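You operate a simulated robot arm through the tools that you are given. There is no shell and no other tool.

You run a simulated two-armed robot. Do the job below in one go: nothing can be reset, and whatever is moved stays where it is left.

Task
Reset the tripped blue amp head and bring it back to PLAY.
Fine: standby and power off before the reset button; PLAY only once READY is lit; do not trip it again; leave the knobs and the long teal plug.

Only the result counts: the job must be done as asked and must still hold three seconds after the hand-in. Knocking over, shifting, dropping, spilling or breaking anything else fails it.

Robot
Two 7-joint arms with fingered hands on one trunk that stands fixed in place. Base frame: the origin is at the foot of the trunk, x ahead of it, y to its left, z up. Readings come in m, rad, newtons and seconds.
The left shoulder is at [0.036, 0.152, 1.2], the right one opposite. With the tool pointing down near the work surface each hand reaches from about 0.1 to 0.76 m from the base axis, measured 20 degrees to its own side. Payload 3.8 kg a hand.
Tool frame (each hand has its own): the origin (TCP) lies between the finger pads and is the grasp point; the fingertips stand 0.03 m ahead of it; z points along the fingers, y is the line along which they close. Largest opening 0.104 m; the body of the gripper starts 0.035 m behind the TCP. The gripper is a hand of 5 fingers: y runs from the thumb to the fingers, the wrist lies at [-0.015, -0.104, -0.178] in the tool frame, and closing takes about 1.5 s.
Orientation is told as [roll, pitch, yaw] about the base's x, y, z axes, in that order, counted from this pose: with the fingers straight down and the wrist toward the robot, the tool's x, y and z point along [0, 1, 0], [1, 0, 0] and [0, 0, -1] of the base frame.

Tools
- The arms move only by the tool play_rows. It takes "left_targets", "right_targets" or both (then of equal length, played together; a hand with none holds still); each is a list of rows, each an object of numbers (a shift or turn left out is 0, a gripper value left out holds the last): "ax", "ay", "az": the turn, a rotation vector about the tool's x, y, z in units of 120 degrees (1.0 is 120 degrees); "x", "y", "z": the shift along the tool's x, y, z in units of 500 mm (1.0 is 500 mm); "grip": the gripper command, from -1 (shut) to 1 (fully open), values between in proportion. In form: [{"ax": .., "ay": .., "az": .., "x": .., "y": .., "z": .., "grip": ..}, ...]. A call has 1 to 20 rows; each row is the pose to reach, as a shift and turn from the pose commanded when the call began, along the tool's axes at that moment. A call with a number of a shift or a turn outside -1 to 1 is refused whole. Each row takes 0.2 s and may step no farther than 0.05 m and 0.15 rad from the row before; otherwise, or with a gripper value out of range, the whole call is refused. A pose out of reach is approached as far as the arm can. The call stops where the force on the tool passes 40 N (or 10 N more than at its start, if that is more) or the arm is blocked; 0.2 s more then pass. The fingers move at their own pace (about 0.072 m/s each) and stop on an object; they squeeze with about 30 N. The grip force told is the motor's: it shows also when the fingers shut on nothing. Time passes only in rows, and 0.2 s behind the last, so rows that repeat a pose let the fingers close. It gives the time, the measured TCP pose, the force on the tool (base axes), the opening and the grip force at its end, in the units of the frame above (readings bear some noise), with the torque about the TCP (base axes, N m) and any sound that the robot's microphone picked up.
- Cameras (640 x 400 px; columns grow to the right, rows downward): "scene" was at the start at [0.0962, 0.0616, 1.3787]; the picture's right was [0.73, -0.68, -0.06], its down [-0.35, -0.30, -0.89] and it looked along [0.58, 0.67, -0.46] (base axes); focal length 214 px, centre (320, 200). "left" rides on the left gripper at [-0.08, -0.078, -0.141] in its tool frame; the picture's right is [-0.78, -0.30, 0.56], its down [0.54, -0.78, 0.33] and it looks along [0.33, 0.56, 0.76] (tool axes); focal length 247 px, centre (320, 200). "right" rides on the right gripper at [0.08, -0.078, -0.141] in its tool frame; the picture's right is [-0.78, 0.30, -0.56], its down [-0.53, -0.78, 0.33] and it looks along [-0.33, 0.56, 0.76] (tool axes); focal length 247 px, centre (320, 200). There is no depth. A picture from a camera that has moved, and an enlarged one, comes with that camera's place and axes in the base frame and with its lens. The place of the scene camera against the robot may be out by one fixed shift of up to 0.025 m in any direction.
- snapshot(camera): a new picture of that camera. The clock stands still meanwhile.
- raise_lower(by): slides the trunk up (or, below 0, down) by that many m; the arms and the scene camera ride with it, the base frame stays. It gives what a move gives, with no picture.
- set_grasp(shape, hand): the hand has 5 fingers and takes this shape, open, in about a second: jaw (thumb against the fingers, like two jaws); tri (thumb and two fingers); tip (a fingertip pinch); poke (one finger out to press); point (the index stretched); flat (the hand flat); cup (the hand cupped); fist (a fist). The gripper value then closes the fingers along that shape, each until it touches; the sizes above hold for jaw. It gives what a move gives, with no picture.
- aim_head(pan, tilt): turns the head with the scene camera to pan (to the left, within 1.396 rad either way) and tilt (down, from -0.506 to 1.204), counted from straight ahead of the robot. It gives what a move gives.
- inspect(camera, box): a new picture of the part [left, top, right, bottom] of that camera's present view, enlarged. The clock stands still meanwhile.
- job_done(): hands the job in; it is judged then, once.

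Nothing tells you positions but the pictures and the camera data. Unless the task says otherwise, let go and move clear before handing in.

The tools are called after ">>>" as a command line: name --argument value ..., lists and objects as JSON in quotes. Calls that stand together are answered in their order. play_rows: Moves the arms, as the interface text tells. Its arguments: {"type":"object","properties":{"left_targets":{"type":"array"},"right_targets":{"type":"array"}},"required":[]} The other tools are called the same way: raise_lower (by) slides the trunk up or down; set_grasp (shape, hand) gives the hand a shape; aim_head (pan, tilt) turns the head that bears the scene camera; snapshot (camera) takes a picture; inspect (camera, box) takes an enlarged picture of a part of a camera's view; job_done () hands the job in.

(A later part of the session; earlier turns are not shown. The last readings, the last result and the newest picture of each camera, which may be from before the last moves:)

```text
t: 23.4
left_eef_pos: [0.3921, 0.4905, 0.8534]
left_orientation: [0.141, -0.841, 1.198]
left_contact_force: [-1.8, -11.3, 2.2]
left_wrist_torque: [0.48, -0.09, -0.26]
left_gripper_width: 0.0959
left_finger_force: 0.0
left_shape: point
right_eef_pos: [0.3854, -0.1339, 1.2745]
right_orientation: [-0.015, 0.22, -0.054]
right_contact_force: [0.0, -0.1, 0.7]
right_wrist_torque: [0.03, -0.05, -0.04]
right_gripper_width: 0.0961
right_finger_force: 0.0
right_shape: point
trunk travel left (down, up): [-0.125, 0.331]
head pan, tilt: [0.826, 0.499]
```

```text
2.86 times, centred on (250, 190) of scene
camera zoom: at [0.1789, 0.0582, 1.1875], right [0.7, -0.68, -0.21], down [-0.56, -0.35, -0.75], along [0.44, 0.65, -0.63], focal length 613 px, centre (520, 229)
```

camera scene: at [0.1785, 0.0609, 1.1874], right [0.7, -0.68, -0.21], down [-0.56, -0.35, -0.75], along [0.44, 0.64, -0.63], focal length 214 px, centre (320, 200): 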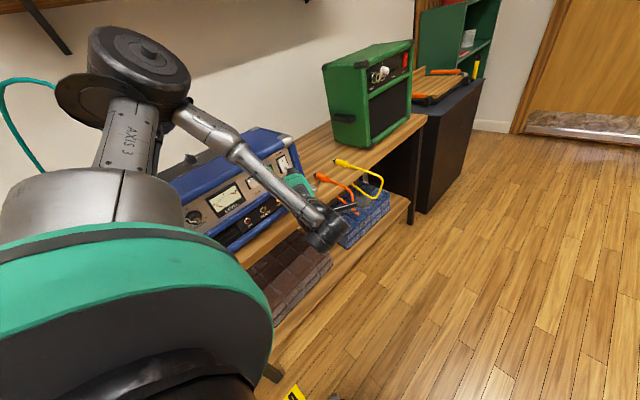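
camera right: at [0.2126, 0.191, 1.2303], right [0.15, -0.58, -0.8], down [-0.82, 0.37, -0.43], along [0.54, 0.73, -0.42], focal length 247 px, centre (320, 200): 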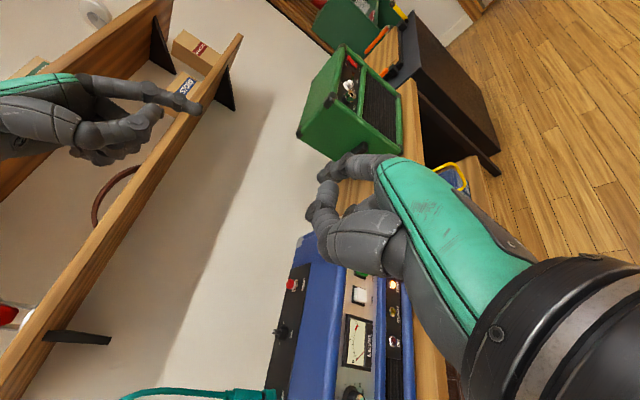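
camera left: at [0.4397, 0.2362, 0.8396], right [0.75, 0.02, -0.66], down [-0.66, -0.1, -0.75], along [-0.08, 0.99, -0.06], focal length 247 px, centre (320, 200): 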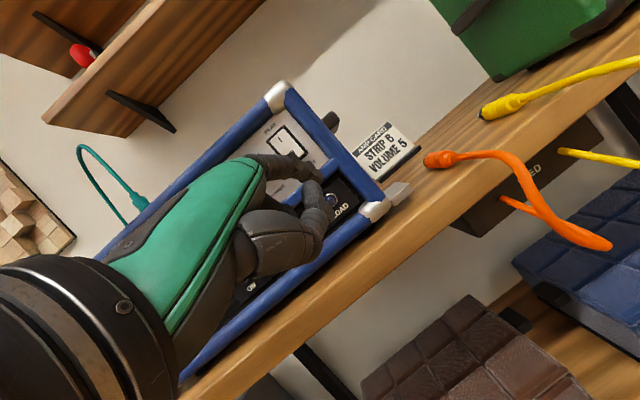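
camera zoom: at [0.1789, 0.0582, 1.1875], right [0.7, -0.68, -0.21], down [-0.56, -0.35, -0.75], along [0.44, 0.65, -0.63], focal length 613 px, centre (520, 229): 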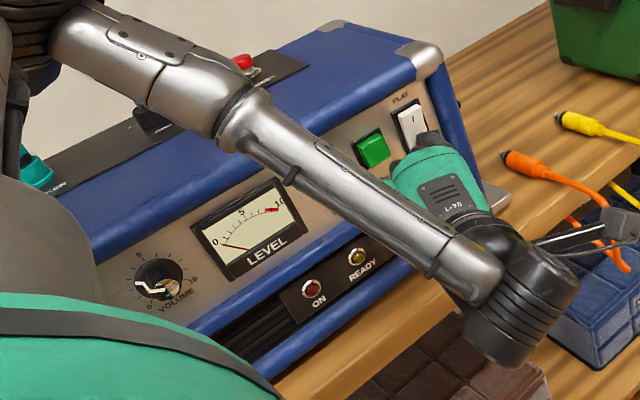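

I have contact at about 11 N. I'll press a few mm further to make sure the rocker flips.

>>> play_rows --left_targets '[{"x": 0.001, "y": 0.0025, "z": 0.003}, {"x": 0.0021, "y": 0.005, "z": 0.0059}, {"x": 0.0031, "y": 0.0075, "z": 0.0088}]'

>>> inspect --camera "left" --box '[220, 70, 400, 250]'

>>> inspect --camera "scene" --box '[240, 120, 320, 190]'

```text
t: 24.2
left_eef_pos: [0.392, 0.498, 0.8519]
left_orientation: [0.141, -0.839, 1.201]
left_contact_force: [1.3, -14.1, -1.1]
left_wrist_torque: [0.39, -0.01, -0.46]
left_gripper_width: 0.0958
left_finger_force: 0.2
left_shape: point
right_eef_pos: [0.3845, -0.1349, 1.2723]
right_orientation: [-0.014, 0.219, -0.056]
right_contact_force: [-0.6, -0.4, -1.2]
right_wrist_torque: [-0.01, 0.0, -0.02]
right_gripper_width: 0.096
right_finger_force: 0.0
right_shape: point
trunk travel left (down, up): [-0.125, 0.331]
head pan, tilt: [0.826, 0.499]
```

```text
2.22 times, centred on (310, 160) of left
camera zoom: at [0.4308, 0.3232, 0.8816], right [0.75, 0.02, -0.66], down [-0.66, -0.1, -0.75], along [-0.08, 0.99, -0.06], focal length 549 px, centre (342, 289)
```

zoom: 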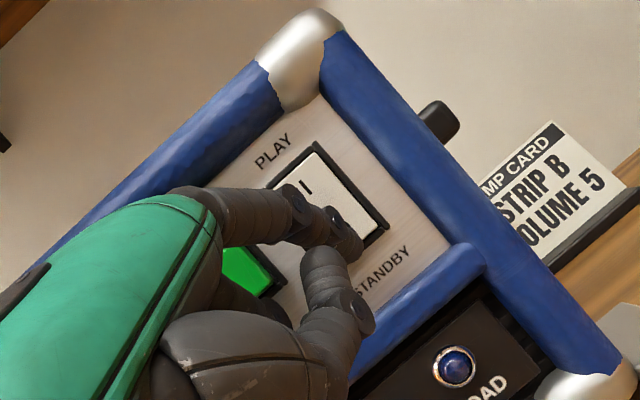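

```text
5.71 times, centred on (280, 155) of scene
camera zoom: at [0.1792, 0.0581, 1.1874], right [0.7, -0.68, -0.21], down [-0.56, -0.35, -0.75], along [0.44, 0.65, -0.63], focal length 1226 px, centre (549, 457)
```

zoom: 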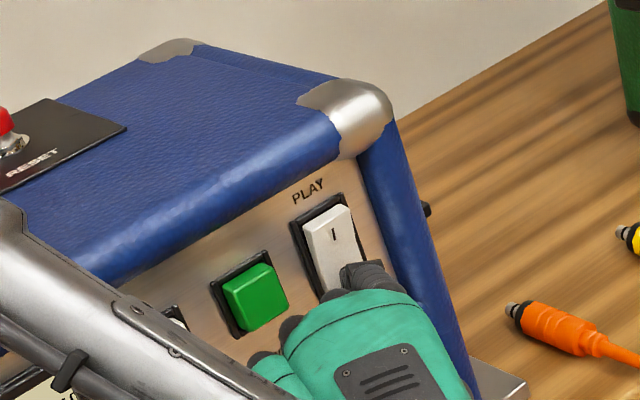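

The top half of the rocker now seems to stick out, which suggests STANDBY. I'll back off and verify.

>>> play_rows --left_targets '[{"x": -0.0104, "y": -0.025, "z": -0.0295}, {"x": -0.0209, "y": -0.05, "z": -0.059}]'

>>> inspect --camera "left" --box '[220, 70, 400, 250]'

>>> inspect --camera "scene" --box '[220, 120, 340, 220]'

```text
t: 24.9
left_eef_pos: [0.3923, 0.4567, 0.8502]
left_orientation: [0.143, -0.84, 1.202]
left_contact_force: [0.1, -0.5, -0.1]
left_wrist_torque: [0.01, 0.01, 0.0]
left_gripper_width: 0.096
left_finger_force: 0.1
left_shape: point
right_eef_pos: [0.3847, -0.1327, 1.2734]
right_orientation: [-0.015, 0.221, -0.053]
right_contact_force: [-0.2, -0.4, 0.3]
right_wrist_torque: [-0.02, -0.02, -0.01]
right_gripper_width: 0.0961
right_finger_force: 0.1
right_shape: point
trunk travel left (down, up): [-0.125, 0.331]
head pan, tilt: [0.826, 0.499]
```

```text
2.22 times, centred on (310, 160) of left
camera zoom: at [0.4323, 0.284, 0.8798], right [0.75, 0.03, -0.66], down [-0.66, -0.1, -0.75], along [-0.09, 0.99, -0.06], focal length 549 px, centre (342, 289)
```

zoom: 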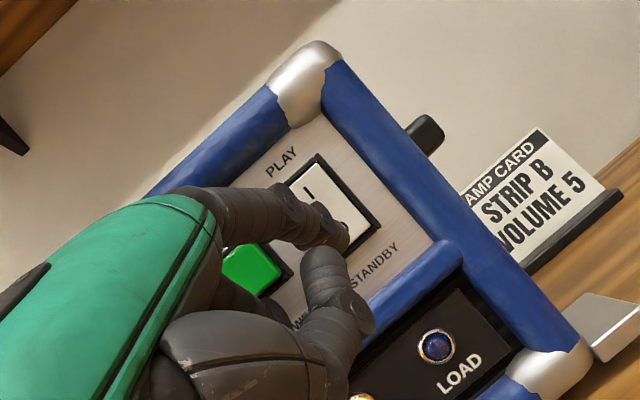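

```text
4.00 times, centred on (280, 170) of scene
camera zoom: at [0.1796, 0.0592, 1.1873], right [0.7, -0.68, -0.21], down [-0.56, -0.35, -0.75], along [0.44, 0.65, -0.63], focal length 858 px, centre (480, 320)
```

zoom: 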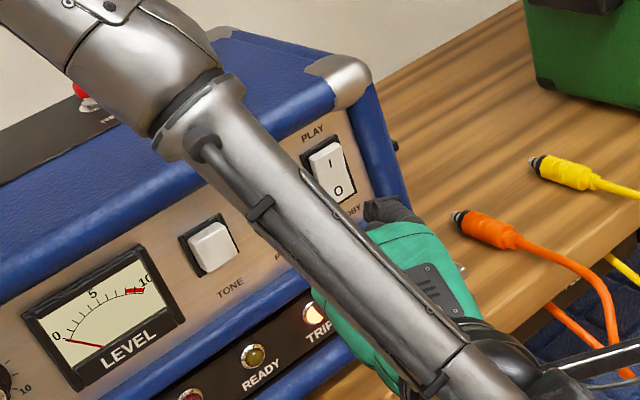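

I'll zoom in closer on the rocker to confirm its state.

>>> inspect --camera "scene" --box '[270, 145, 310, 175]'

>>> inspect --camera "left" --box '[280, 130, 350, 190]'

```text
13.33 times, centred on (290, 160) of scene
camera zoom: at [0.1796, 0.0592, 1.1873], right [0.7, -0.68, -0.21], down [-0.56, -0.35, -0.75], along [0.44, 0.65, -0.63], focal length 2860 px, centre (720, 733)
```

zoom: 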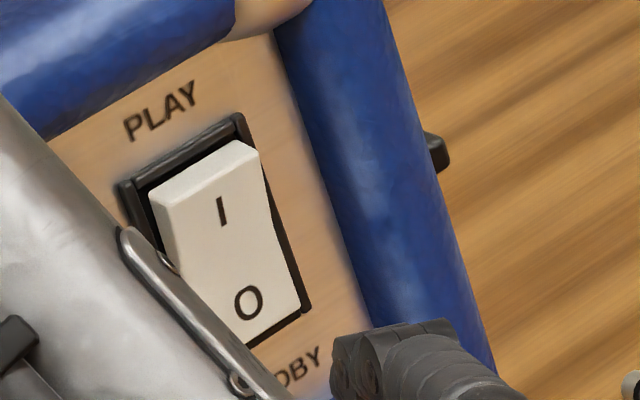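

```text
6.67 times, centred on (315, 160) of left
camera zoom: at [0.4323, 0.284, 0.8798], right [0.75, 0.03, -0.66], down [-0.66, -0.1, -0.75], along [-0.09, 0.99, -0.06], focal length 1646 px, centre (353, 467)
```

zoom: 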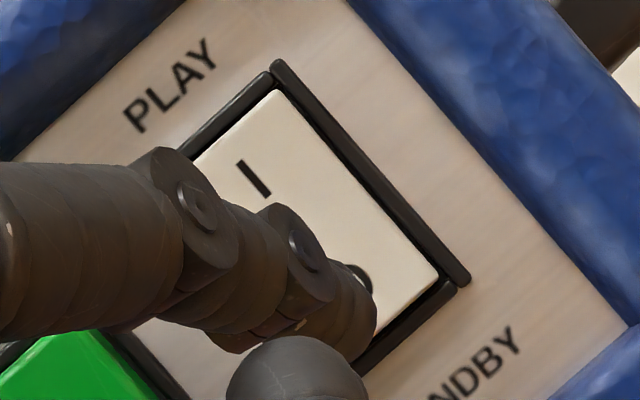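

The rocker is now on O (STANDBY). Next I'll line up the fingertip in front of the green POWER button.

>>> play_rows --left_targets '[{"x": 0.0347, "y": 0.004, "z": -0.0067}, {"x": 0.0695, "y": 0.008, "z": -0.0133}, {"x": 0.1042, "y": 0.012, "z": -0.02}]'

>>> inspect --camera "left" --box '[220, 90, 420, 290]'

>>> inspect --camera "scene" --box '[210, 120, 340, 250]'

```text
t: 25.6
left_eef_pos: [0.359, 0.4725, 0.8565]
left_orientation: [0.138, -0.837, 1.203]
left_contact_force: [-0.1, -0.9, 0.9]
left_wrist_torque: [0.0, -0.01, 0.0]
left_gripper_width: 0.0958
left_finger_force: 0.1
left_shape: point
left hand out of reach, approached as far as the arm can: row 3
right_eef_pos: [0.3854, -0.1317, 1.2727]
right_orientation: [-0.015, 0.219, -0.054]
right_contact_force: [0.0, -0.4, 0.7]
right_wrist_torque: [0.01, -0.02, -0.02]
right_gripper_width: 0.0959
right_finger_force: 0.1
right_shape: point
trunk travel left (down, up): [-0.125, 0.331]
head pan, tilt: [0.826, 0.499]
```

```text
2.00 times, centred on (320, 190) of left
camera zoom: at [0.398, 0.2989, 0.8858], right [0.75, 0.02, -0.66], down [-0.66, -0.1, -0.75], along [-0.09, 0.99, -0.06], focal length 494 px, centre (320, 220)
```

zoom: 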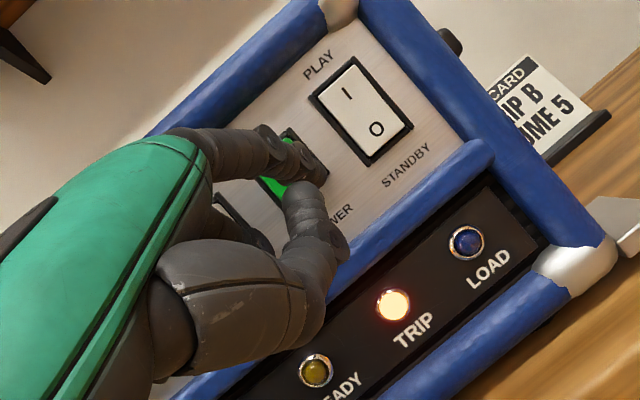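

```text
3.08 times, centred on (275, 185) of scene
camera zoom: at [0.1794, 0.0606, 1.1872], right [0.7, -0.68, -0.21], down [-0.56, -0.35, -0.75], along [0.44, 0.64, -0.63], focal length 660 px, centre (458, 246)
```

zoom: 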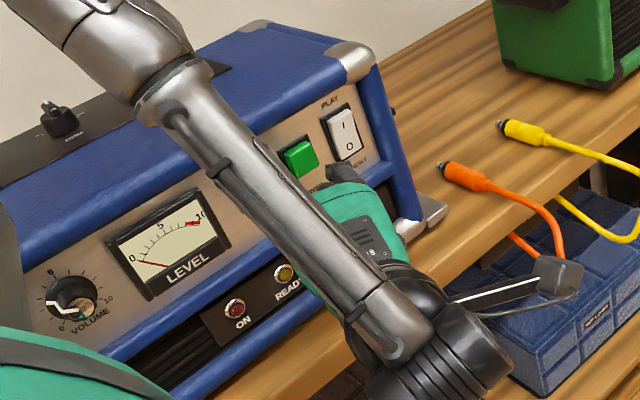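

The arm is stopping about 1.5 cm short of the POWER button. I'll ease the wrist by yawing the hand back about 12° while moving the tip to the button.

>>> play_rows --left_targets '[{"x": 0.0178, "y": 0.0004, "z": -0.0051, "ax": -0.003, "ay": -0.0237, "az": 0.0211}, {"x": 0.0356, "y": 0.0008, "z": -0.0103, "ax": -0.0059, "ay": -0.0473, "az": 0.0422}, {"x": 0.0534, "y": 0.0012, "z": -0.0154, "ax": -0.0089, "ay": -0.071, "az": 0.0633}]'

>>> inspect --camera "left" --box '[220, 90, 420, 290]'

>>> inspect --camera "scene" --box '[210, 120, 340, 250]'

```text
t: 26.4
left_eef_pos: [0.3626, 0.4903, 0.8316]
left_orientation: [0.138, -0.84, 1.003]
left_contact_force: [-0.3, 0.2, -0.9]
left_wrist_torque: [-0.02, 0.01, 0.0]
left_gripper_width: 0.0959
left_finger_force: 0.0
left_shape: point
left hand out of reach, approached as far as the arm can: row 1, 2, 3
right_eef_pos: [0.3852, -0.1324, 1.273]
right_orientation: [-0.015, 0.218, -0.054]
right_contact_force: [0.0, -0.2, -0.3]
right_wrist_torque: [0.0, 0.0, -0.03]
right_gripper_width: 0.0961
right_finger_force: 0.1
right_shape: point
trunk travel left (down, up): [-0.125, 0.331]
head pan, tilt: [0.826, 0.499]
```

```text
2.00 times, centred on (320, 190) of left
camera zoom: at [0.3671, 0.3125, 0.8616], right [0.74, -0.12, -0.66], down [-0.66, 0.03, -0.75], along [0.11, 0.99, -0.06], focal length 494 px, centre (320, 220)
```

zoom: 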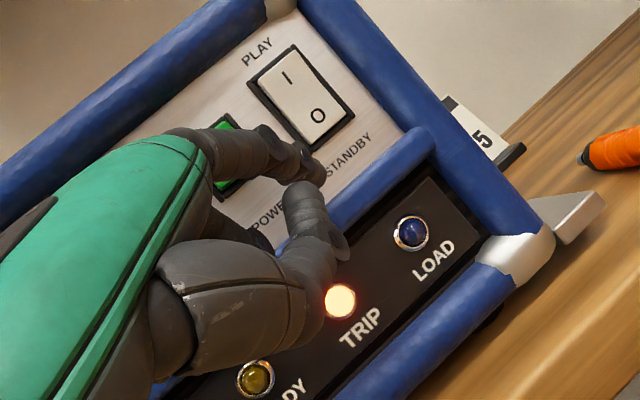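

```text
3.08 times, centred on (275, 185) of scene
camera zoom: at [0.1792, 0.0606, 1.1873], right [0.7, -0.68, -0.21], down [-0.56, -0.35, -0.75], along [0.44, 0.64, -0.63], focal length 660 px, centre (458, 246)
```

zoom: 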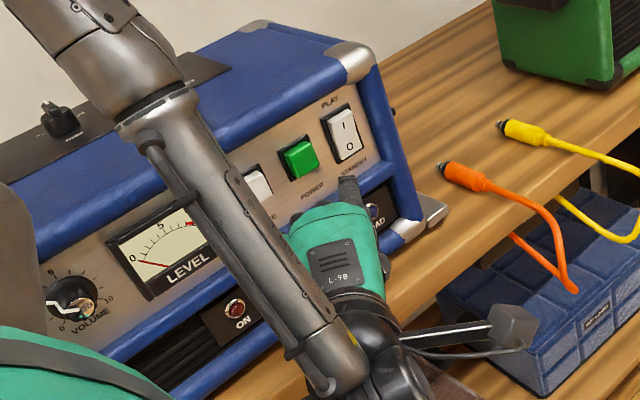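

Yawing back made it worse because the arm is too folded. I'll yaw the other way instead, which moves the wrist outward and squares the finger to the panel.

>>> play_rows --left_targets '[{"x": -0.0012, "y": 0.0016, "z": -0.03, "ax": 0.0036, "ay": 0.0284, "az": -0.0253}, {"x": -0.0023, "y": 0.0032, "z": -0.05, "ax": 0.0071, "ay": 0.0568, "az": -0.0506}, {"x": -0.0035, "y": 0.0048, "z": -0.07, "ax": 0.0107, "ay": 0.0851, "az": -0.076}, {"x": -0.0046, "y": 0.0064, "z": -0.08, "ax": 0.0142, "ay": 0.1135, "az": -0.1013}, {"x": -0.0058, "y": 0.008, "z": -0.091, "ax": 0.0178, "ay": 0.1419, "az": -0.1266}]'

>>> inspect --camera "left" --box '[220, 90, 420, 290]'

>>> inspect --camera "scene" --box '[210, 120, 340, 250]'

```text
t: 27.6
left_eef_pos: [0.3542, 0.4587, 0.8668]
left_orientation: [0.142, -0.838, 1.402]
left_contact_force: [-0.1, -0.6, -1.2]
left_wrist_torque: [-0.01, -0.01, -0.01]
left_gripper_width: 0.096
left_finger_force: 0.1
left_shape: point
left hand out of reach, approached as far as the arm can: row 1
right_eef_pos: [0.3862, -0.1326, 1.2738]
right_orientation: [-0.017, 0.221, -0.052]
right_contact_force: [0.4, -0.5, -0.8]
right_wrist_torque: [0.03, 0.01, -0.01]
right_gripper_width: 0.0962
right_finger_force: 0.0
right_shape: point
trunk travel left (down, up): [-0.125, 0.331]
head pan, tilt: [0.826, 0.499]
```

```text
2.00 times, centred on (320, 190) of left
camera zoom: at [0.4286, 0.2975, 0.8959], right [0.73, 0.17, -0.66], down [-0.62, -0.23, -0.75], along [-0.28, 0.96, -0.06], focal length 494 px, centre (320, 220)
```

zoom: 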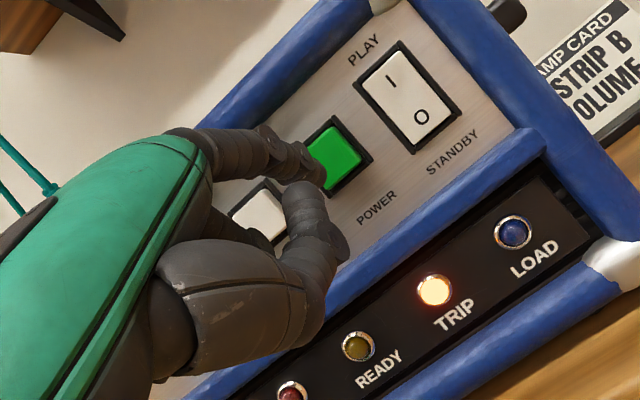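

```text
3.08 times, centred on (275, 185) of scene
camera zoom: at [0.1795, 0.0599, 1.1872], right [0.7, -0.68, -0.21], down [-0.56, -0.35, -0.75], along [0.44, 0.65, -0.63], focal length 660 px, centre (458, 246)
```

zoom: 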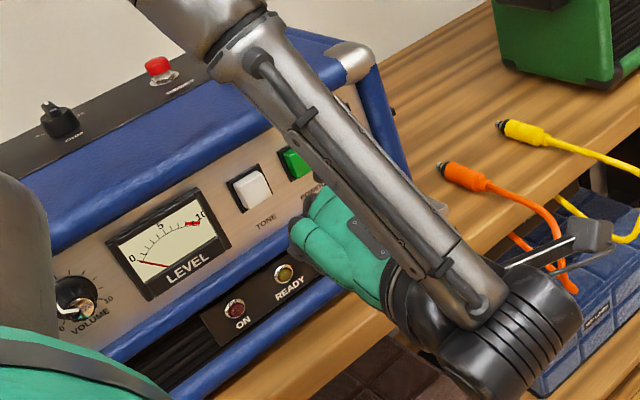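

The pose is now comfortable and the view is clear, with the tip just in front of the green button. I'll press it slowly.

>>> play_rows --left_targets '[{"x": -0.009, "y": 0.0118, "z": 0.012}, {"x": -0.0082, "y": 0.0197, "z": 0.021}, {"x": -0.0074, "y": 0.0276, "z": 0.03}, {"x": -0.0069, "y": 0.0329, "z": 0.036}]'

>>> inspect --camera "left" --box '[220, 90, 420, 290]'

```text
t: 28.6
left_eef_pos: [0.3604, 0.4839, 0.8668]
left_orientation: [0.141, -0.839, 1.401]
left_contact_force: [0.0, -0.9, -0.2]
left_wrist_torque: [0.01, -0.02, -0.01]
left_gripper_width: 0.0959
left_finger_force: 0.1
left_shape: point
right_eef_pos: [0.385, -0.133, 1.2734]
right_orientation: [-0.015, 0.219, -0.054]
right_contact_force: [-0.4, 1.1, -0.6]
right_wrist_torque: [0.01, -0.01, 0.0]
right_gripper_width: 0.0959
right_finger_force: 0.0
right_shape: point
trunk travel left (down, up): [-0.125, 0.331]
head pan, tilt: [0.826, 0.499]
```

```text
2.00 times, centred on (320, 190) of left
camera zoom: at [0.4334, 0.3214, 0.8958], right [0.73, 0.17, -0.66], down [-0.62, -0.23, -0.75], along [-0.28, 0.96, -0.06], focal length 494 px, centre (320, 220)
```

zoom: 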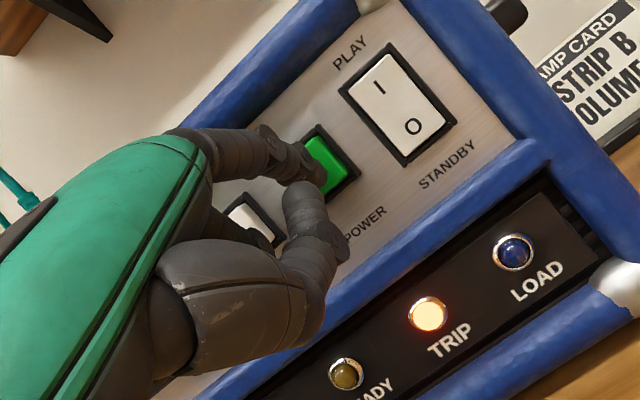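

There's no contact yet, so I'll continue in small steps.

>>> play_rows --left_targets '[{"x": 0.0004, "y": 0.004, "z": 0.0045}, {"x": 0.0008, "y": 0.008, "z": 0.009}, {"x": 0.0012, "y": 0.0119, "z": 0.0135}]'

>>> inspect --camera "left" --box '[220, 90, 420, 290]'

```text
t: 29.4
left_eef_pos: [0.361, 0.4903, 0.8683]
left_orientation: [0.141, -0.841, 1.401]
left_contact_force: [0.0, -8.6, 2.0]
left_wrist_torque: [0.46, -0.04, -0.15]
left_gripper_width: 0.0961
left_finger_force: 0.1
left_shape: point
right_eef_pos: [0.3857, -0.1344, 1.2726]
right_orientation: [-0.015, 0.219, -0.057]
right_contact_force: [0.5, -0.1, -0.3]
right_wrist_torque: [-0.02, -0.01, -0.02]
right_gripper_width: 0.0959
right_finger_force: 0.0
right_shape: point
trunk travel left (down, up): [-0.125, 0.331]
head pan, tilt: [0.826, 0.499]
heard: click
```

```text
2.00 times, centred on (320, 190) of left
camera zoom: at [0.4333, 0.3276, 0.8969], right [0.73, 0.17, -0.66], down [-0.62, -0.23, -0.75], along [-0.28, 0.96, -0.06], focal length 494 px, centre (320, 220)
```

zoom: 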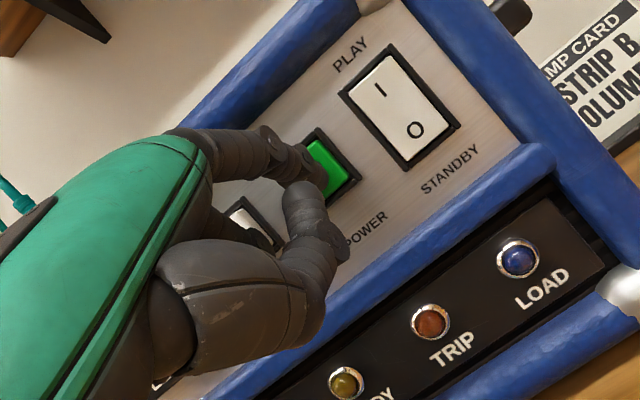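

I heard a click and TRIP went dark, so power is off. I'll back the finger out and verify.

>>> play_rows --left_targets '[{"x": -0.0026, "y": -0.0264, "z": -0.03}, {"x": -0.0052, "y": -0.0528, "z": -0.06}, {"x": -0.0052, "y": -0.0528, "z": -0.06}]'

>>> inspect --camera "left" --box '[220, 90, 420, 290]'

>>> inspect --camera "scene" --box '[180, 110, 330, 250]'

```text
t: 30.2
left_eef_pos: [0.3613, 0.4537, 0.8668]
left_orientation: [0.141, -0.838, 1.4]
left_contact_force: [0.5, -1.3, 0.8]
left_wrist_torque: [0.0, -0.02, -0.01]
left_gripper_width: 0.0957
left_finger_force: 0.1
left_shape: point
right_eef_pos: [0.3847, -0.1314, 1.2726]
right_orientation: [-0.017, 0.218, -0.055]
right_contact_force: [-0.2, -0.6, 0.5]
right_wrist_torque: [0.03, -0.02, 0.02]
right_gripper_width: 0.096
right_finger_force: 0.0
right_shape: point
trunk travel left (down, up): [-0.125, 0.331]
head pan, tilt: [0.826, 0.499]
```

```text
2.00 times, centred on (320, 190) of left
camera zoom: at [0.4339, 0.2911, 0.896], right [0.73, 0.17, -0.66], down [-0.62, -0.23, -0.75], along [-0.28, 0.96, -0.06], focal length 494 px, centre (320, 220)
```

zoom: 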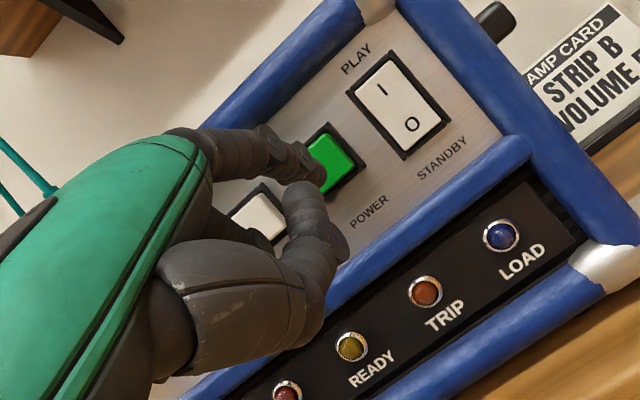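

```text
2.86 times, centred on (255, 180) of scene
camera zoom: at [0.179, 0.0609, 1.1873], right [0.7, -0.68, -0.21], down [-0.56, -0.35, -0.75], along [0.44, 0.64, -0.63], focal length 613 px, centre (506, 257)
```

zoom: 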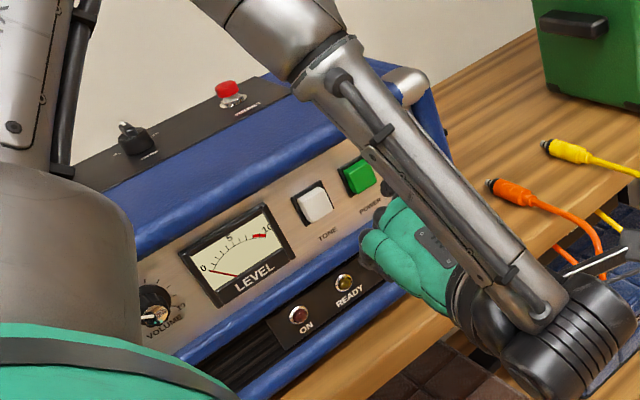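

POWER is off, the lamps are dark and the rocker is on STANDBY. Next comes reset, so I'll raise the hand and turn the finger to point straight down before moving over the red button.

>>> play_rows --left_targets '[{"ax": 0.05, "x": 0.0119, "y": 0.0423, "z": -0.0464}, {"ax": 0.1, "x": 0.0239, "y": 0.0847, "z": -0.0927}, {"ax": 0.15, "x": 0.0358, "y": 0.127, "z": -0.139}, {"ax": 0.2, "x": 0.0477, "y": 0.1693, "z": -0.1854}, {"ax": 0.25, "x": 0.0596, "y": 0.2116, "z": -0.2318}, {"ax": 0.3, "x": 0.0716, "y": 0.254, "z": -0.2781}, {"ax": 0.35, "x": 0.0835, "y": 0.2963, "z": -0.3245}, {"ax": 0.4, "x": 0.0954, "y": 0.3386, "z": -0.3708}]'

>>> snapshot --camera "left"

>>> snapshot --camera "scene"

```text
t: 32.0
left_eef_pos: [0.3348, 0.4267, 1.1186]
left_orientation: [0.093, -0.004, 1.504]
left_contact_force: [0.1, 0.4, 0.7]
left_wrist_torque: [-0.01, 0.0, -0.01]
left_gripper_width: 0.0957
left_finger_force: 0.0
left_shape: point
left hand out of reach, approached as far as the arm can: row 2
right_eef_pos: [0.3837, -0.1324, 1.2734]
right_orientation: [-0.016, 0.22, -0.054]
right_contact_force: [0.0, -0.7, -0.8]
right_wrist_torque: [0.03, 0.01, 0.0]
right_gripper_width: 0.0957
right_finger_force: 0.0
right_shape: point
trunk travel left (down, up): [-0.125, 0.331]
head pan, tilt: [0.826, 0.499]
```

```text
taken
camera left: at [0.4221, 0.3436, 1.2547], right [0.7, -0.34, -0.63], down [-0.61, -0.74, -0.28], along [-0.37, 0.58, -0.73], focal length 247 px, centre (320, 200)
```

left: 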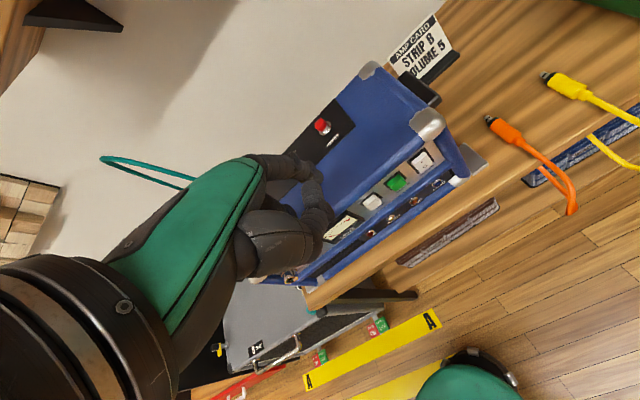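

```text
taken
camera scene: at [0.1787, 0.0599, 1.1874], right [0.7, -0.68, -0.21], down [-0.56, -0.35, -0.75], along [0.44, 0.65, -0.63], focal length 214 px, centre (320, 200)
```

scene: 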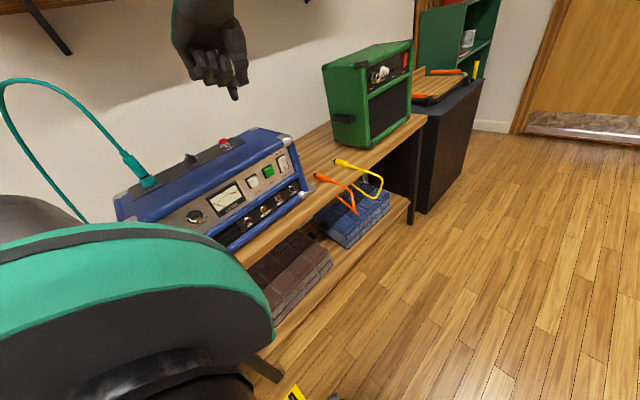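

Next I'll move over the reset button with about 7 cm of clearance and recheck alignment.

>>> play_rows --left_targets '[{"x": 0.0047, "y": 0.0589, "z": 0.0151}, {"x": 0.0093, "y": 0.1177, "z": 0.0302}, {"x": 0.014, "y": 0.1766, "z": 0.0453}, {"x": 0.0186, "y": 0.2354, "z": 0.0603}, {"x": 0.0233, "y": 0.2943, "z": 0.0754}, {"x": 0.0279, "y": 0.3531, "z": 0.0905}, {"x": 0.0326, "y": 0.412, "z": 0.1056}]'

>>> snapshot --camera "left"

>>> snapshot --camera "scene"

>>> inspect --camera "left" --box '[230, 110, 410, 290]'

>>> inspect --camera "scene" --box '[150, 60, 310, 220]'

```text
t: 33.6
left_eef_pos: [0.3258, 0.6347, 1.068]
left_orientation: [0.092, -0.003, 1.504]
left_contact_force: [-0.1, 0.3, 0.6]
left_wrist_torque: [-0.02, 0.01, -0.03]
left_gripper_width: 0.0961
left_finger_force: 0.0
left_shape: point
right_eef_pos: [0.3853, -0.1307, 1.2723]
right_orientation: [-0.018, 0.219, -0.056]
right_contact_force: [0.7, -0.4, -0.3]
right_wrist_torque: [0.0, -0.01, 0.03]
right_gripper_width: 0.0957
right_finger_force: 0.0
right_shape: point
trunk travel left (down, up): [-0.125, 0.331]
head pan, tilt: [0.826, 0.499]
```

```text
taken
camera left: at [0.4139, 0.5509, 1.2015], right [0.7, -0.34, -0.63], down [-0.61, -0.74, -0.28], along [-0.37, 0.58, -0.72], focal length 247 px, centre (320, 200)
```

left: 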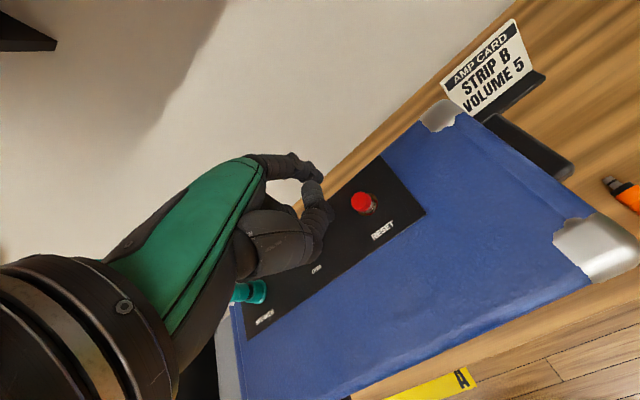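

```text
taken
camera scene: at [0.1792, 0.0611, 1.1872], right [0.7, -0.68, -0.21], down [-0.56, -0.35, -0.75], along [0.44, 0.64, -0.63], focal length 214 px, centre (320, 200)
```

scene: 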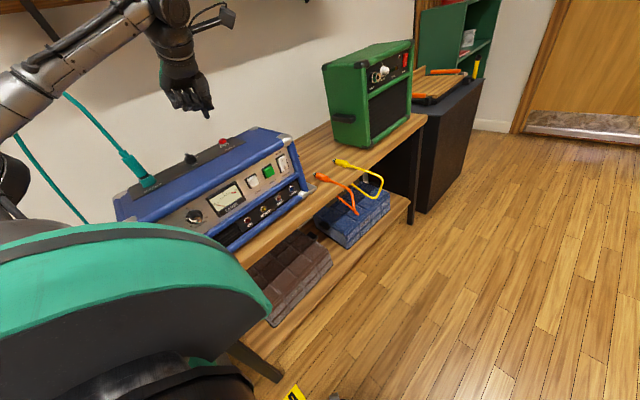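

```text
2.22 times, centred on (320, 200) of left
camera zoom: at [0.4139, 0.5509, 1.2015], right [0.7, -0.34, -0.63], down [-0.61, -0.74, -0.28], along [-0.37, 0.58, -0.72], focal length 549 px, centre (320, 200)
```

zoom: 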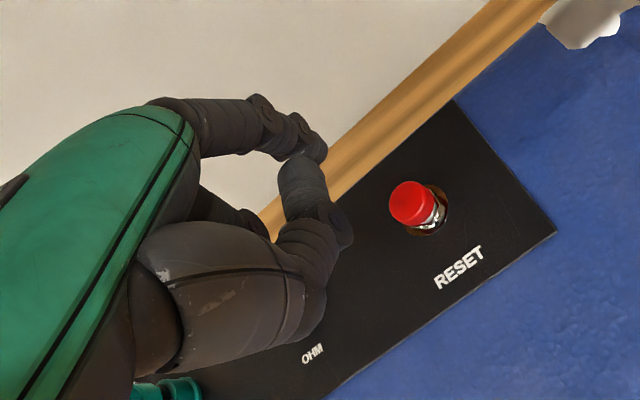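

```text
2.50 times, centred on (230, 140) of scene
camera zoom: at [0.1792, 0.0611, 1.1872], right [0.7, -0.68, -0.21], down [-0.56, -0.35, -0.75], along [0.44, 0.64, -0.63], focal length 536 px, centre (545, 350)
```

zoom: 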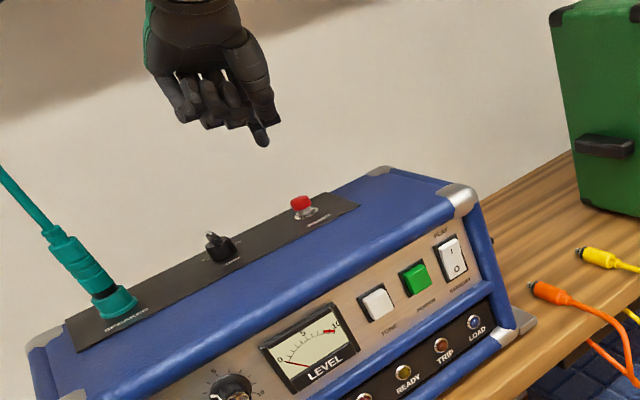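

The tip is directly above the reset button in both views, about 7 cm up. I'll descend to just above it, then press slowly.

>>> play_rows --left_targets '[{"x": -0.004, "z": 0.04}, {"x": -0.0075, "z": 0.08}, {"x": -0.0108, "z": 0.115}]'

>>> inspect --camera "left" --box '[230, 110, 410, 290]'

>>> inspect --camera "scene" --box '[150, 80, 290, 220]'

```text
t: 34.5
left_eef_pos: [0.3279, 0.6349, 1.0115]
left_orientation: [0.095, -0.004, 1.506]
left_contact_force: [-0.3, -0.1, -0.5]
left_wrist_torque: [-0.02, -0.03, 0.02]
left_gripper_width: 0.0958
left_finger_force: 0.0
left_shape: point
right_eef_pos: [0.3857, -0.1321, 1.2717]
right_orientation: [-0.014, 0.22, -0.055]
right_contact_force: [0.2, -0.6, 0.3]
right_wrist_torque: [0.0, 0.04, 0.0]
right_gripper_width: 0.096
right_finger_force: 0.1
right_shape: point
trunk travel left (down, up): [-0.125, 0.331]
head pan, tilt: [0.826, 0.499]
```

```text
2.22 times, centred on (320, 200) of left
camera zoom: at [0.4151, 0.5507, 1.145], right [0.7, -0.34, -0.63], down [-0.61, -0.74, -0.28], along [-0.37, 0.58, -0.72], focal length 549 px, centre (320, 200)
```

zoom: 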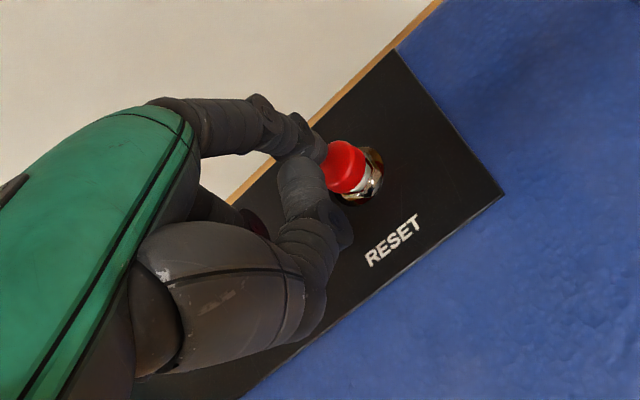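

```text
2.86 times, centred on (220, 150) of scene
camera zoom: at [0.1791, 0.0604, 1.1873], right [0.7, -0.68, -0.21], down [-0.56, -0.35, -0.75], along [0.44, 0.65, -0.63], focal length 613 px, centre (606, 343)
```

zoom: 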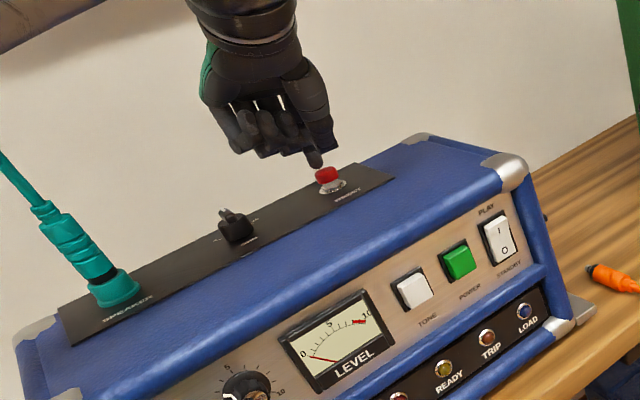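

The tip needs a small shift of about 6 mm in +x and 4 mm in -y. I'll apply it and press down slowly.

>>> play_rows --left_targets '[{"x": -0.0126, "y": -0.0072, "z": -0.001}, {"x": -0.0134, "y": -0.0072, "z": 0.007}, {"x": -0.0141, "y": -0.0072, "z": 0.015}, {"x": -0.0149, "y": -0.0072, "z": 0.023}]'

>>> inspect --camera "left" --box '[230, 110, 410, 290]'

>>> inspect --camera "scene" --box '[190, 110, 260, 170]'

```text
t: 35.5
left_eef_pos: [0.3333, 0.6313, 1.0017]
left_orientation: [0.093, -0.006, 1.505]
left_contact_force: [-0.2, -1.3, 2.7]
left_wrist_torque: [0.18, 0.01, -0.03]
left_gripper_width: 0.0
left_finger_force: 0.0
left_shape: point
right_eef_pos: [0.3844, -0.1323, 1.2725]
right_orientation: [-0.016, 0.217, -0.054]
right_contact_force: [-0.3, -0.1, 0.7]
right_wrist_torque: [-0.01, 0.01, -0.03]
right_gripper_width: 0.0962
right_finger_force: 0.0
right_shape: point
trunk travel left (down, up): [-0.125, 0.331]
head pan, tilt: [0.826, 0.499]
```

```text
2.22 times, centred on (320, 200) of left
camera zoom: at [0.421, 0.547, 1.1339], right [0.7, -0.34, -0.63], down [-0.61, -0.74, -0.29], along [-0.37, 0.58, -0.72], focal length 549 px, centre (320, 200)
```

zoom: 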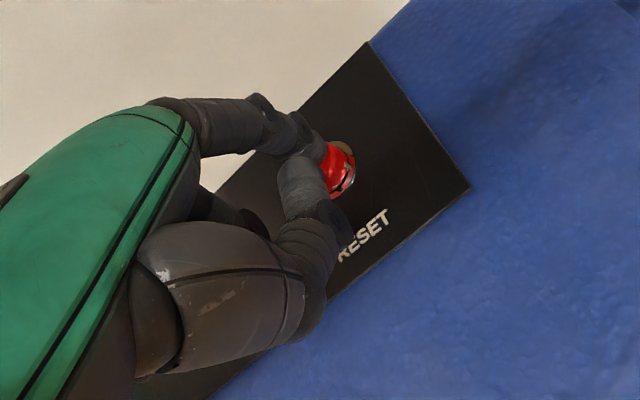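

```text
6.67 times, centred on (225, 140) of scene
camera zoom: at [0.179, 0.06, 1.1874], right [0.7, -0.68, -0.21], down [-0.56, -0.35, -0.75], along [0.44, 0.65, -0.63], focal length 1430 px, centre (953, 600)
```

zoom: 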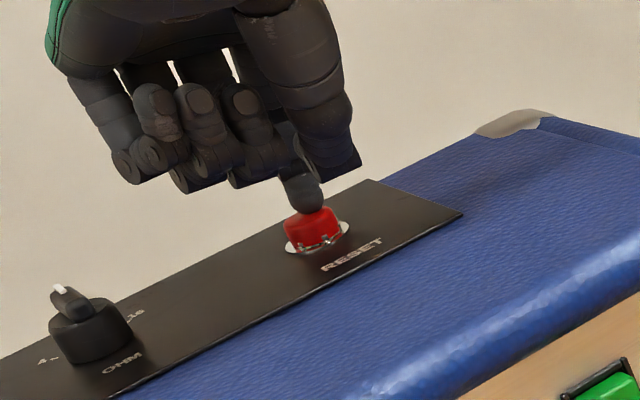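

I'm in contact with the reset button at about 3 N. I'll press further in small steps.

>>> play_rows --left_targets '[{"x": -0.0006, "z": 0.006}, {"x": -0.0011, "z": 0.012}, {"x": -0.0015, "z": 0.016}]'

>>> inspect --camera "scene" --box '[190, 110, 260, 170]'

```text
t: 36.2
left_eef_pos: [0.3326, 0.6297, 0.9955]
left_orientation: [0.09, -0.01, 1.505]
left_contact_force: [0.5, -4.6, 19.7]
left_wrist_torque: [1.16, -0.34, -0.13]
left_gripper_width: 0.0001
left_finger_force: 0.1
left_shape: point
right_eef_pos: [0.384, -0.1363, 1.273]
right_orientation: [-0.013, 0.219, -0.055]
right_contact_force: [0.8, -0.3, 0.5]
right_wrist_torque: [-0.03, -0.03, 0.01]
right_gripper_width: 0.096
right_finger_force: 0.1
right_shape: point
trunk travel left (down, up): [-0.125, 0.331]
head pan, tilt: [0.826, 0.499]
```

```text
6.67 times, centred on (225, 140) of scene
camera zoom: at [0.1778, 0.0568, 1.188], right [0.7, -0.68, -0.21], down [-0.56, -0.35, -0.75], along [0.44, 0.65, -0.62], focal length 1430 px, centre (953, 600)
```

zoom: 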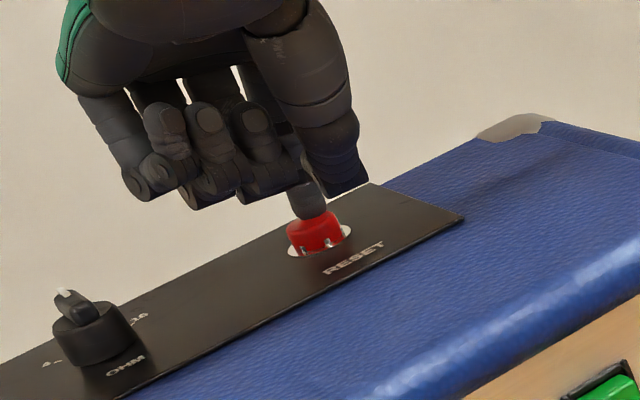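

Force is about 20 N and the button has moved down. I'll press a touch more and hold briefly to be sure.

>>> play_rows --left_targets '[{"x": -0.0003, "z": 0.003}, {"x": -0.0006, "z": 0.006}, {"x": -0.0006, "z": 0.006}, {"x": -0.0006, "z": 0.006}]'

>>> inspect --camera "scene" --box '[190, 110, 260, 170]'

>>> inspect --camera "left" --box '[290, 130, 390, 220]'

```text
t: 37.2
left_eef_pos: [0.3325, 0.6259, 0.9946]
left_orientation: [0.089, -0.012, 1.504]
left_contact_force: [1.2, -9.2, 27.7]
left_wrist_torque: [1.82, -0.51, -0.16]
left_gripper_width: 0.0001
left_finger_force: 0.0
left_shape: point
right_eef_pos: [0.3822, -0.1384, 1.2722]
right_orientation: [-0.011, 0.217, -0.056]
right_contact_force: [0.9, 0.5, -0.1]
right_wrist_torque: [-0.03, 0.01, 0.02]
right_gripper_width: 0.096
right_finger_force: 0.2
right_shape: point
trunk travel left (down, up): [-0.125, 0.331]
head pan, tilt: [0.826, 0.499]
```

```text
6.67 times, centred on (225, 140) of scene
camera zoom: at [0.1772, 0.055, 1.1881], right [0.71, -0.68, -0.21], down [-0.56, -0.35, -0.75], along [0.44, 0.65, -0.62], focal length 1430 px, centre (953, 600)
```

zoom: 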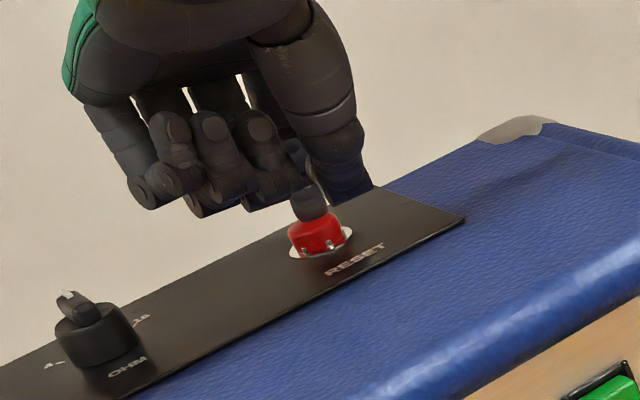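

```text
4.44 times, centred on (340, 175) of left
camera zoom: at [0.4191, 0.5426, 1.1275], right [0.7, -0.34, -0.63], down [-0.61, -0.73, -0.29], along [-0.36, 0.59, -0.72], focal length 1098 px, centre (231, 311)
```

zoom: 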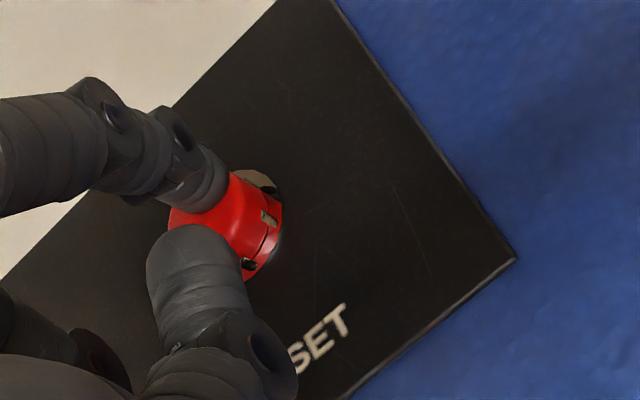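

It's firmly pressed and bottomed out. I'll release upward and look at the button.

>>> play_rows --left_targets '[{"x": 0.003, "z": -0.03}, {"x": 0.007, "z": -0.08}, {"x": 0.012, "z": -0.14}]'

>>> inspect --camera "scene" --box '[190, 110, 260, 170]'

>>> inspect --camera "left" --box '[290, 130, 410, 240]'

```text
t: 38.0
left_eef_pos: [0.3347, 0.6339, 1.0612]
left_orientation: [0.096, -0.003, 1.504]
left_contact_force: [-0.1, 0.0, -0.2]
left_wrist_torque: [0.01, 0.0, -0.02]
left_gripper_width: 0.0003
left_finger_force: 0.0
left_shape: point
right_eef_pos: [0.3855, -0.133, 1.2732]
right_orientation: [-0.015, 0.218, -0.054]
right_contact_force: [0.6, -0.5, -0.5]
right_wrist_torque: [-0.01, 0.02, -0.01]
right_gripper_width: 0.0958
right_finger_force: 0.0
right_shape: point
trunk travel left (down, up): [-0.125, 0.331]
head pan, tilt: [0.826, 0.499]
```

```text
6.67 times, centred on (225, 140) of scene
camera zoom: at [0.1792, 0.0601, 1.1872], right [0.7, -0.68, -0.21], down [-0.56, -0.35, -0.75], along [0.44, 0.65, -0.63], focal length 1430 px, centre (953, 600)
```

zoom: 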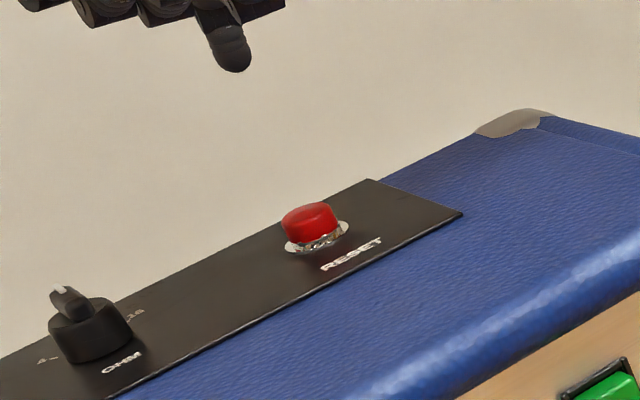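

```text
3.64 times, centred on (350, 185) of left
camera zoom: at [0.4227, 0.549, 1.1937], right [0.7, -0.34, -0.63], down [-0.61, -0.74, -0.28], along [-0.37, 0.58, -0.72], focal length 898 px, centre (211, 254)
```

zoom: 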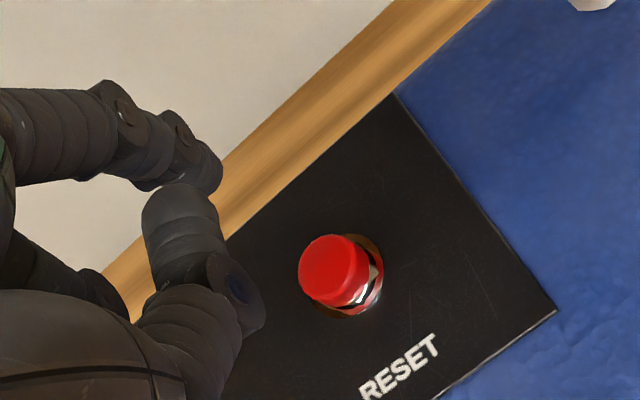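

The button sprang back after bottoming out. I'll return to the front of the panel, reversing the path.

>>> play_rows --left_targets '[{"x": -0.0023, "y": -0.04, "z": -0.03}, {"x": -0.0046, "y": -0.1, "z": -0.06}, {"x": -0.0069, "y": -0.16, "z": -0.09}, {"x": -0.0093, "y": -0.22, "z": -0.11}, {"x": -0.0116, "y": -0.28, "z": -0.126}, {"x": -0.0139, "y": -0.345, "z": -0.126}, {"x": -0.0162, "y": -0.4092, "z": -0.126}]'

>>> play_rows --left_targets '[{"ax": -0.05, "x": -0.012, "y": 0.0064, "z": 0.0624}, {"ax": -0.1, "x": -0.0241, "y": 0.0129, "z": 0.1249}, {"ax": -0.15, "x": -0.0361, "y": 0.0193, "z": 0.1873}, {"ax": -0.2, "x": -0.0481, "y": 0.0257, "z": 0.2497}, {"ax": -0.25, "x": -0.0601, "y": 0.0321, "z": 0.3121}, {"ax": -0.3, "x": -0.0722, "y": 0.0386, "z": 0.3746}, {"ax": -0.35, "x": -0.0842, "y": 0.045, "z": 0.437}, {"ax": -0.4, "x": -0.0962, "y": 0.0514, "z": 0.4994}]'

>>> inspect --camera "left" --box '[220, 90, 420, 290]'

>>> snapshot --camera "scene"

```text
t: 39.6
left_eef_pos: [0.3351, 0.4248, 1.1206]
left_orientation: [0.092, -0.006, 1.507]
left_contact_force: [0.4, -0.3, 0.1]
left_wrist_torque: [0.03, -0.03, -0.03]
left_gripper_width: 0.0
left_finger_force: 0.0
left_shape: point
right_eef_pos: [0.3847, -0.1328, 1.2739]
right_orientation: [-0.015, 0.219, -0.055]
right_contact_force: [-0.1, -0.3, 0.9]
right_wrist_torque: [0.01, 0.02, -0.04]
right_gripper_width: 0.0959
right_finger_force: 0.2
right_shape: point
trunk travel left (down, up): [-0.125, 0.331]
head pan, tilt: [0.826, 0.499]
```

```text
t: 41.5
left_eef_pos: [0.3628, 0.4481, 0.8641]
left_orientation: [0.141, -0.84, 1.4]
left_contact_force: [0.0, 0.6, 0.7]
left_wrist_torque: [0.0, 0.0, 0.03]
left_gripper_width: 0.0
left_finger_force: 0.1
left_shape: point
right_eef_pos: [0.3867, -0.1316, 1.2718]
right_orientation: [-0.016, 0.22, -0.055]
right_contact_force: [0.1, -0.5, -0.3]
right_wrist_torque: [0.0, 0.0, -0.01]
right_gripper_width: 0.0961
right_finger_force: 0.0
right_shape: point
trunk travel left (down, up): [-0.125, 0.331]
head pan, tilt: [0.826, 0.499]
```

```text
2.00 times, centred on (320, 190) of left
camera zoom: at [0.435, 0.2863, 0.8931], right [0.73, 0.17, -0.66], down [-0.62, -0.23, -0.75], along [-0.28, 0.96, -0.06], focal length 494 px, centre (320, 220)
```

zoom: 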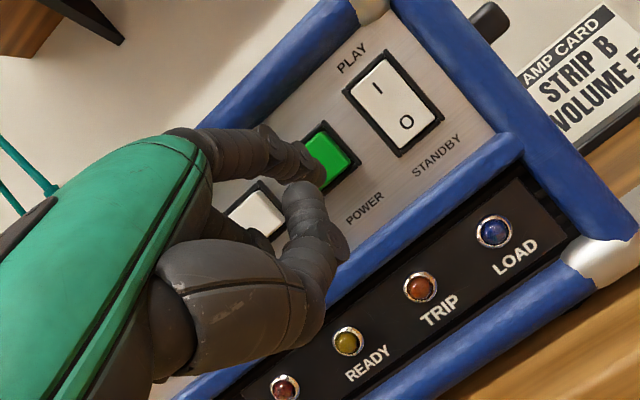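

```text
taken
camera scene: at [0.181, 0.0602, 1.1868], right [0.7, -0.68, -0.21], down [-0.56, -0.35, -0.75], along [0.43, 0.65, -0.63], focal length 214 px, centre (320, 200)
```

scene: 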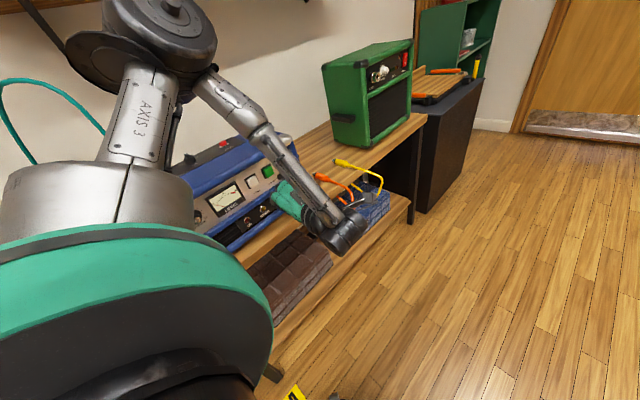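

Everything matches the previous press pose. I'll press POWER again to turn it on.

>>> play_rows --left_targets '[{"x": 0.0031, "y": 0.0171, "z": 0.0167}, {"x": 0.0061, "y": 0.0343, "z": 0.0333}, {"x": 0.0092, "y": 0.0514, "z": 0.05}, {"x": 0.0096, "y": 0.0554, "z": 0.0545}, {"x": 0.01, "y": 0.0593, "z": 0.059}, {"x": 0.0104, "y": 0.0633, "z": 0.0635}]'

>>> inspect --camera "left" --box '[220, 90, 420, 290]'

```text
t: 42.9
left_eef_pos: [0.359, 0.494, 0.8704]
left_orientation: [0.139, -0.84, 1.402]
left_contact_force: [1.1, -17.1, 4.4]
left_wrist_torque: [0.84, -0.11, -0.33]
left_gripper_width: 0.096
left_finger_force: 0.2
left_shape: point
right_eef_pos: [0.3849, -0.1351, 1.2733]
right_orientation: [-0.012, 0.219, -0.055]
right_contact_force: [0.6, -0.6, -0.2]
right_wrist_torque: [-0.02, -0.02, -0.03]
right_gripper_width: 0.096
right_finger_force: 0.0
right_shape: point
trunk travel left (down, up): [-0.125, 0.331]
head pan, tilt: [0.826, 0.499]
heard: click
```

```text
2.00 times, centred on (320, 190) of left
camera zoom: at [0.4317, 0.3311, 0.9008], right [0.73, 0.17, -0.66], down [-0.62, -0.23, -0.75], along [-0.28, 0.96, -0.06], focal length 494 px, centre (320, 220)
```

zoom: 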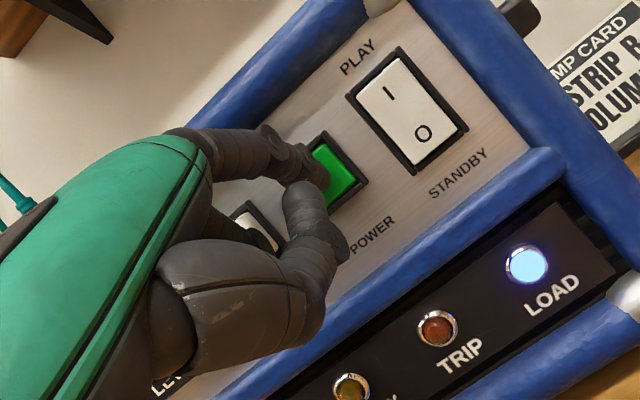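

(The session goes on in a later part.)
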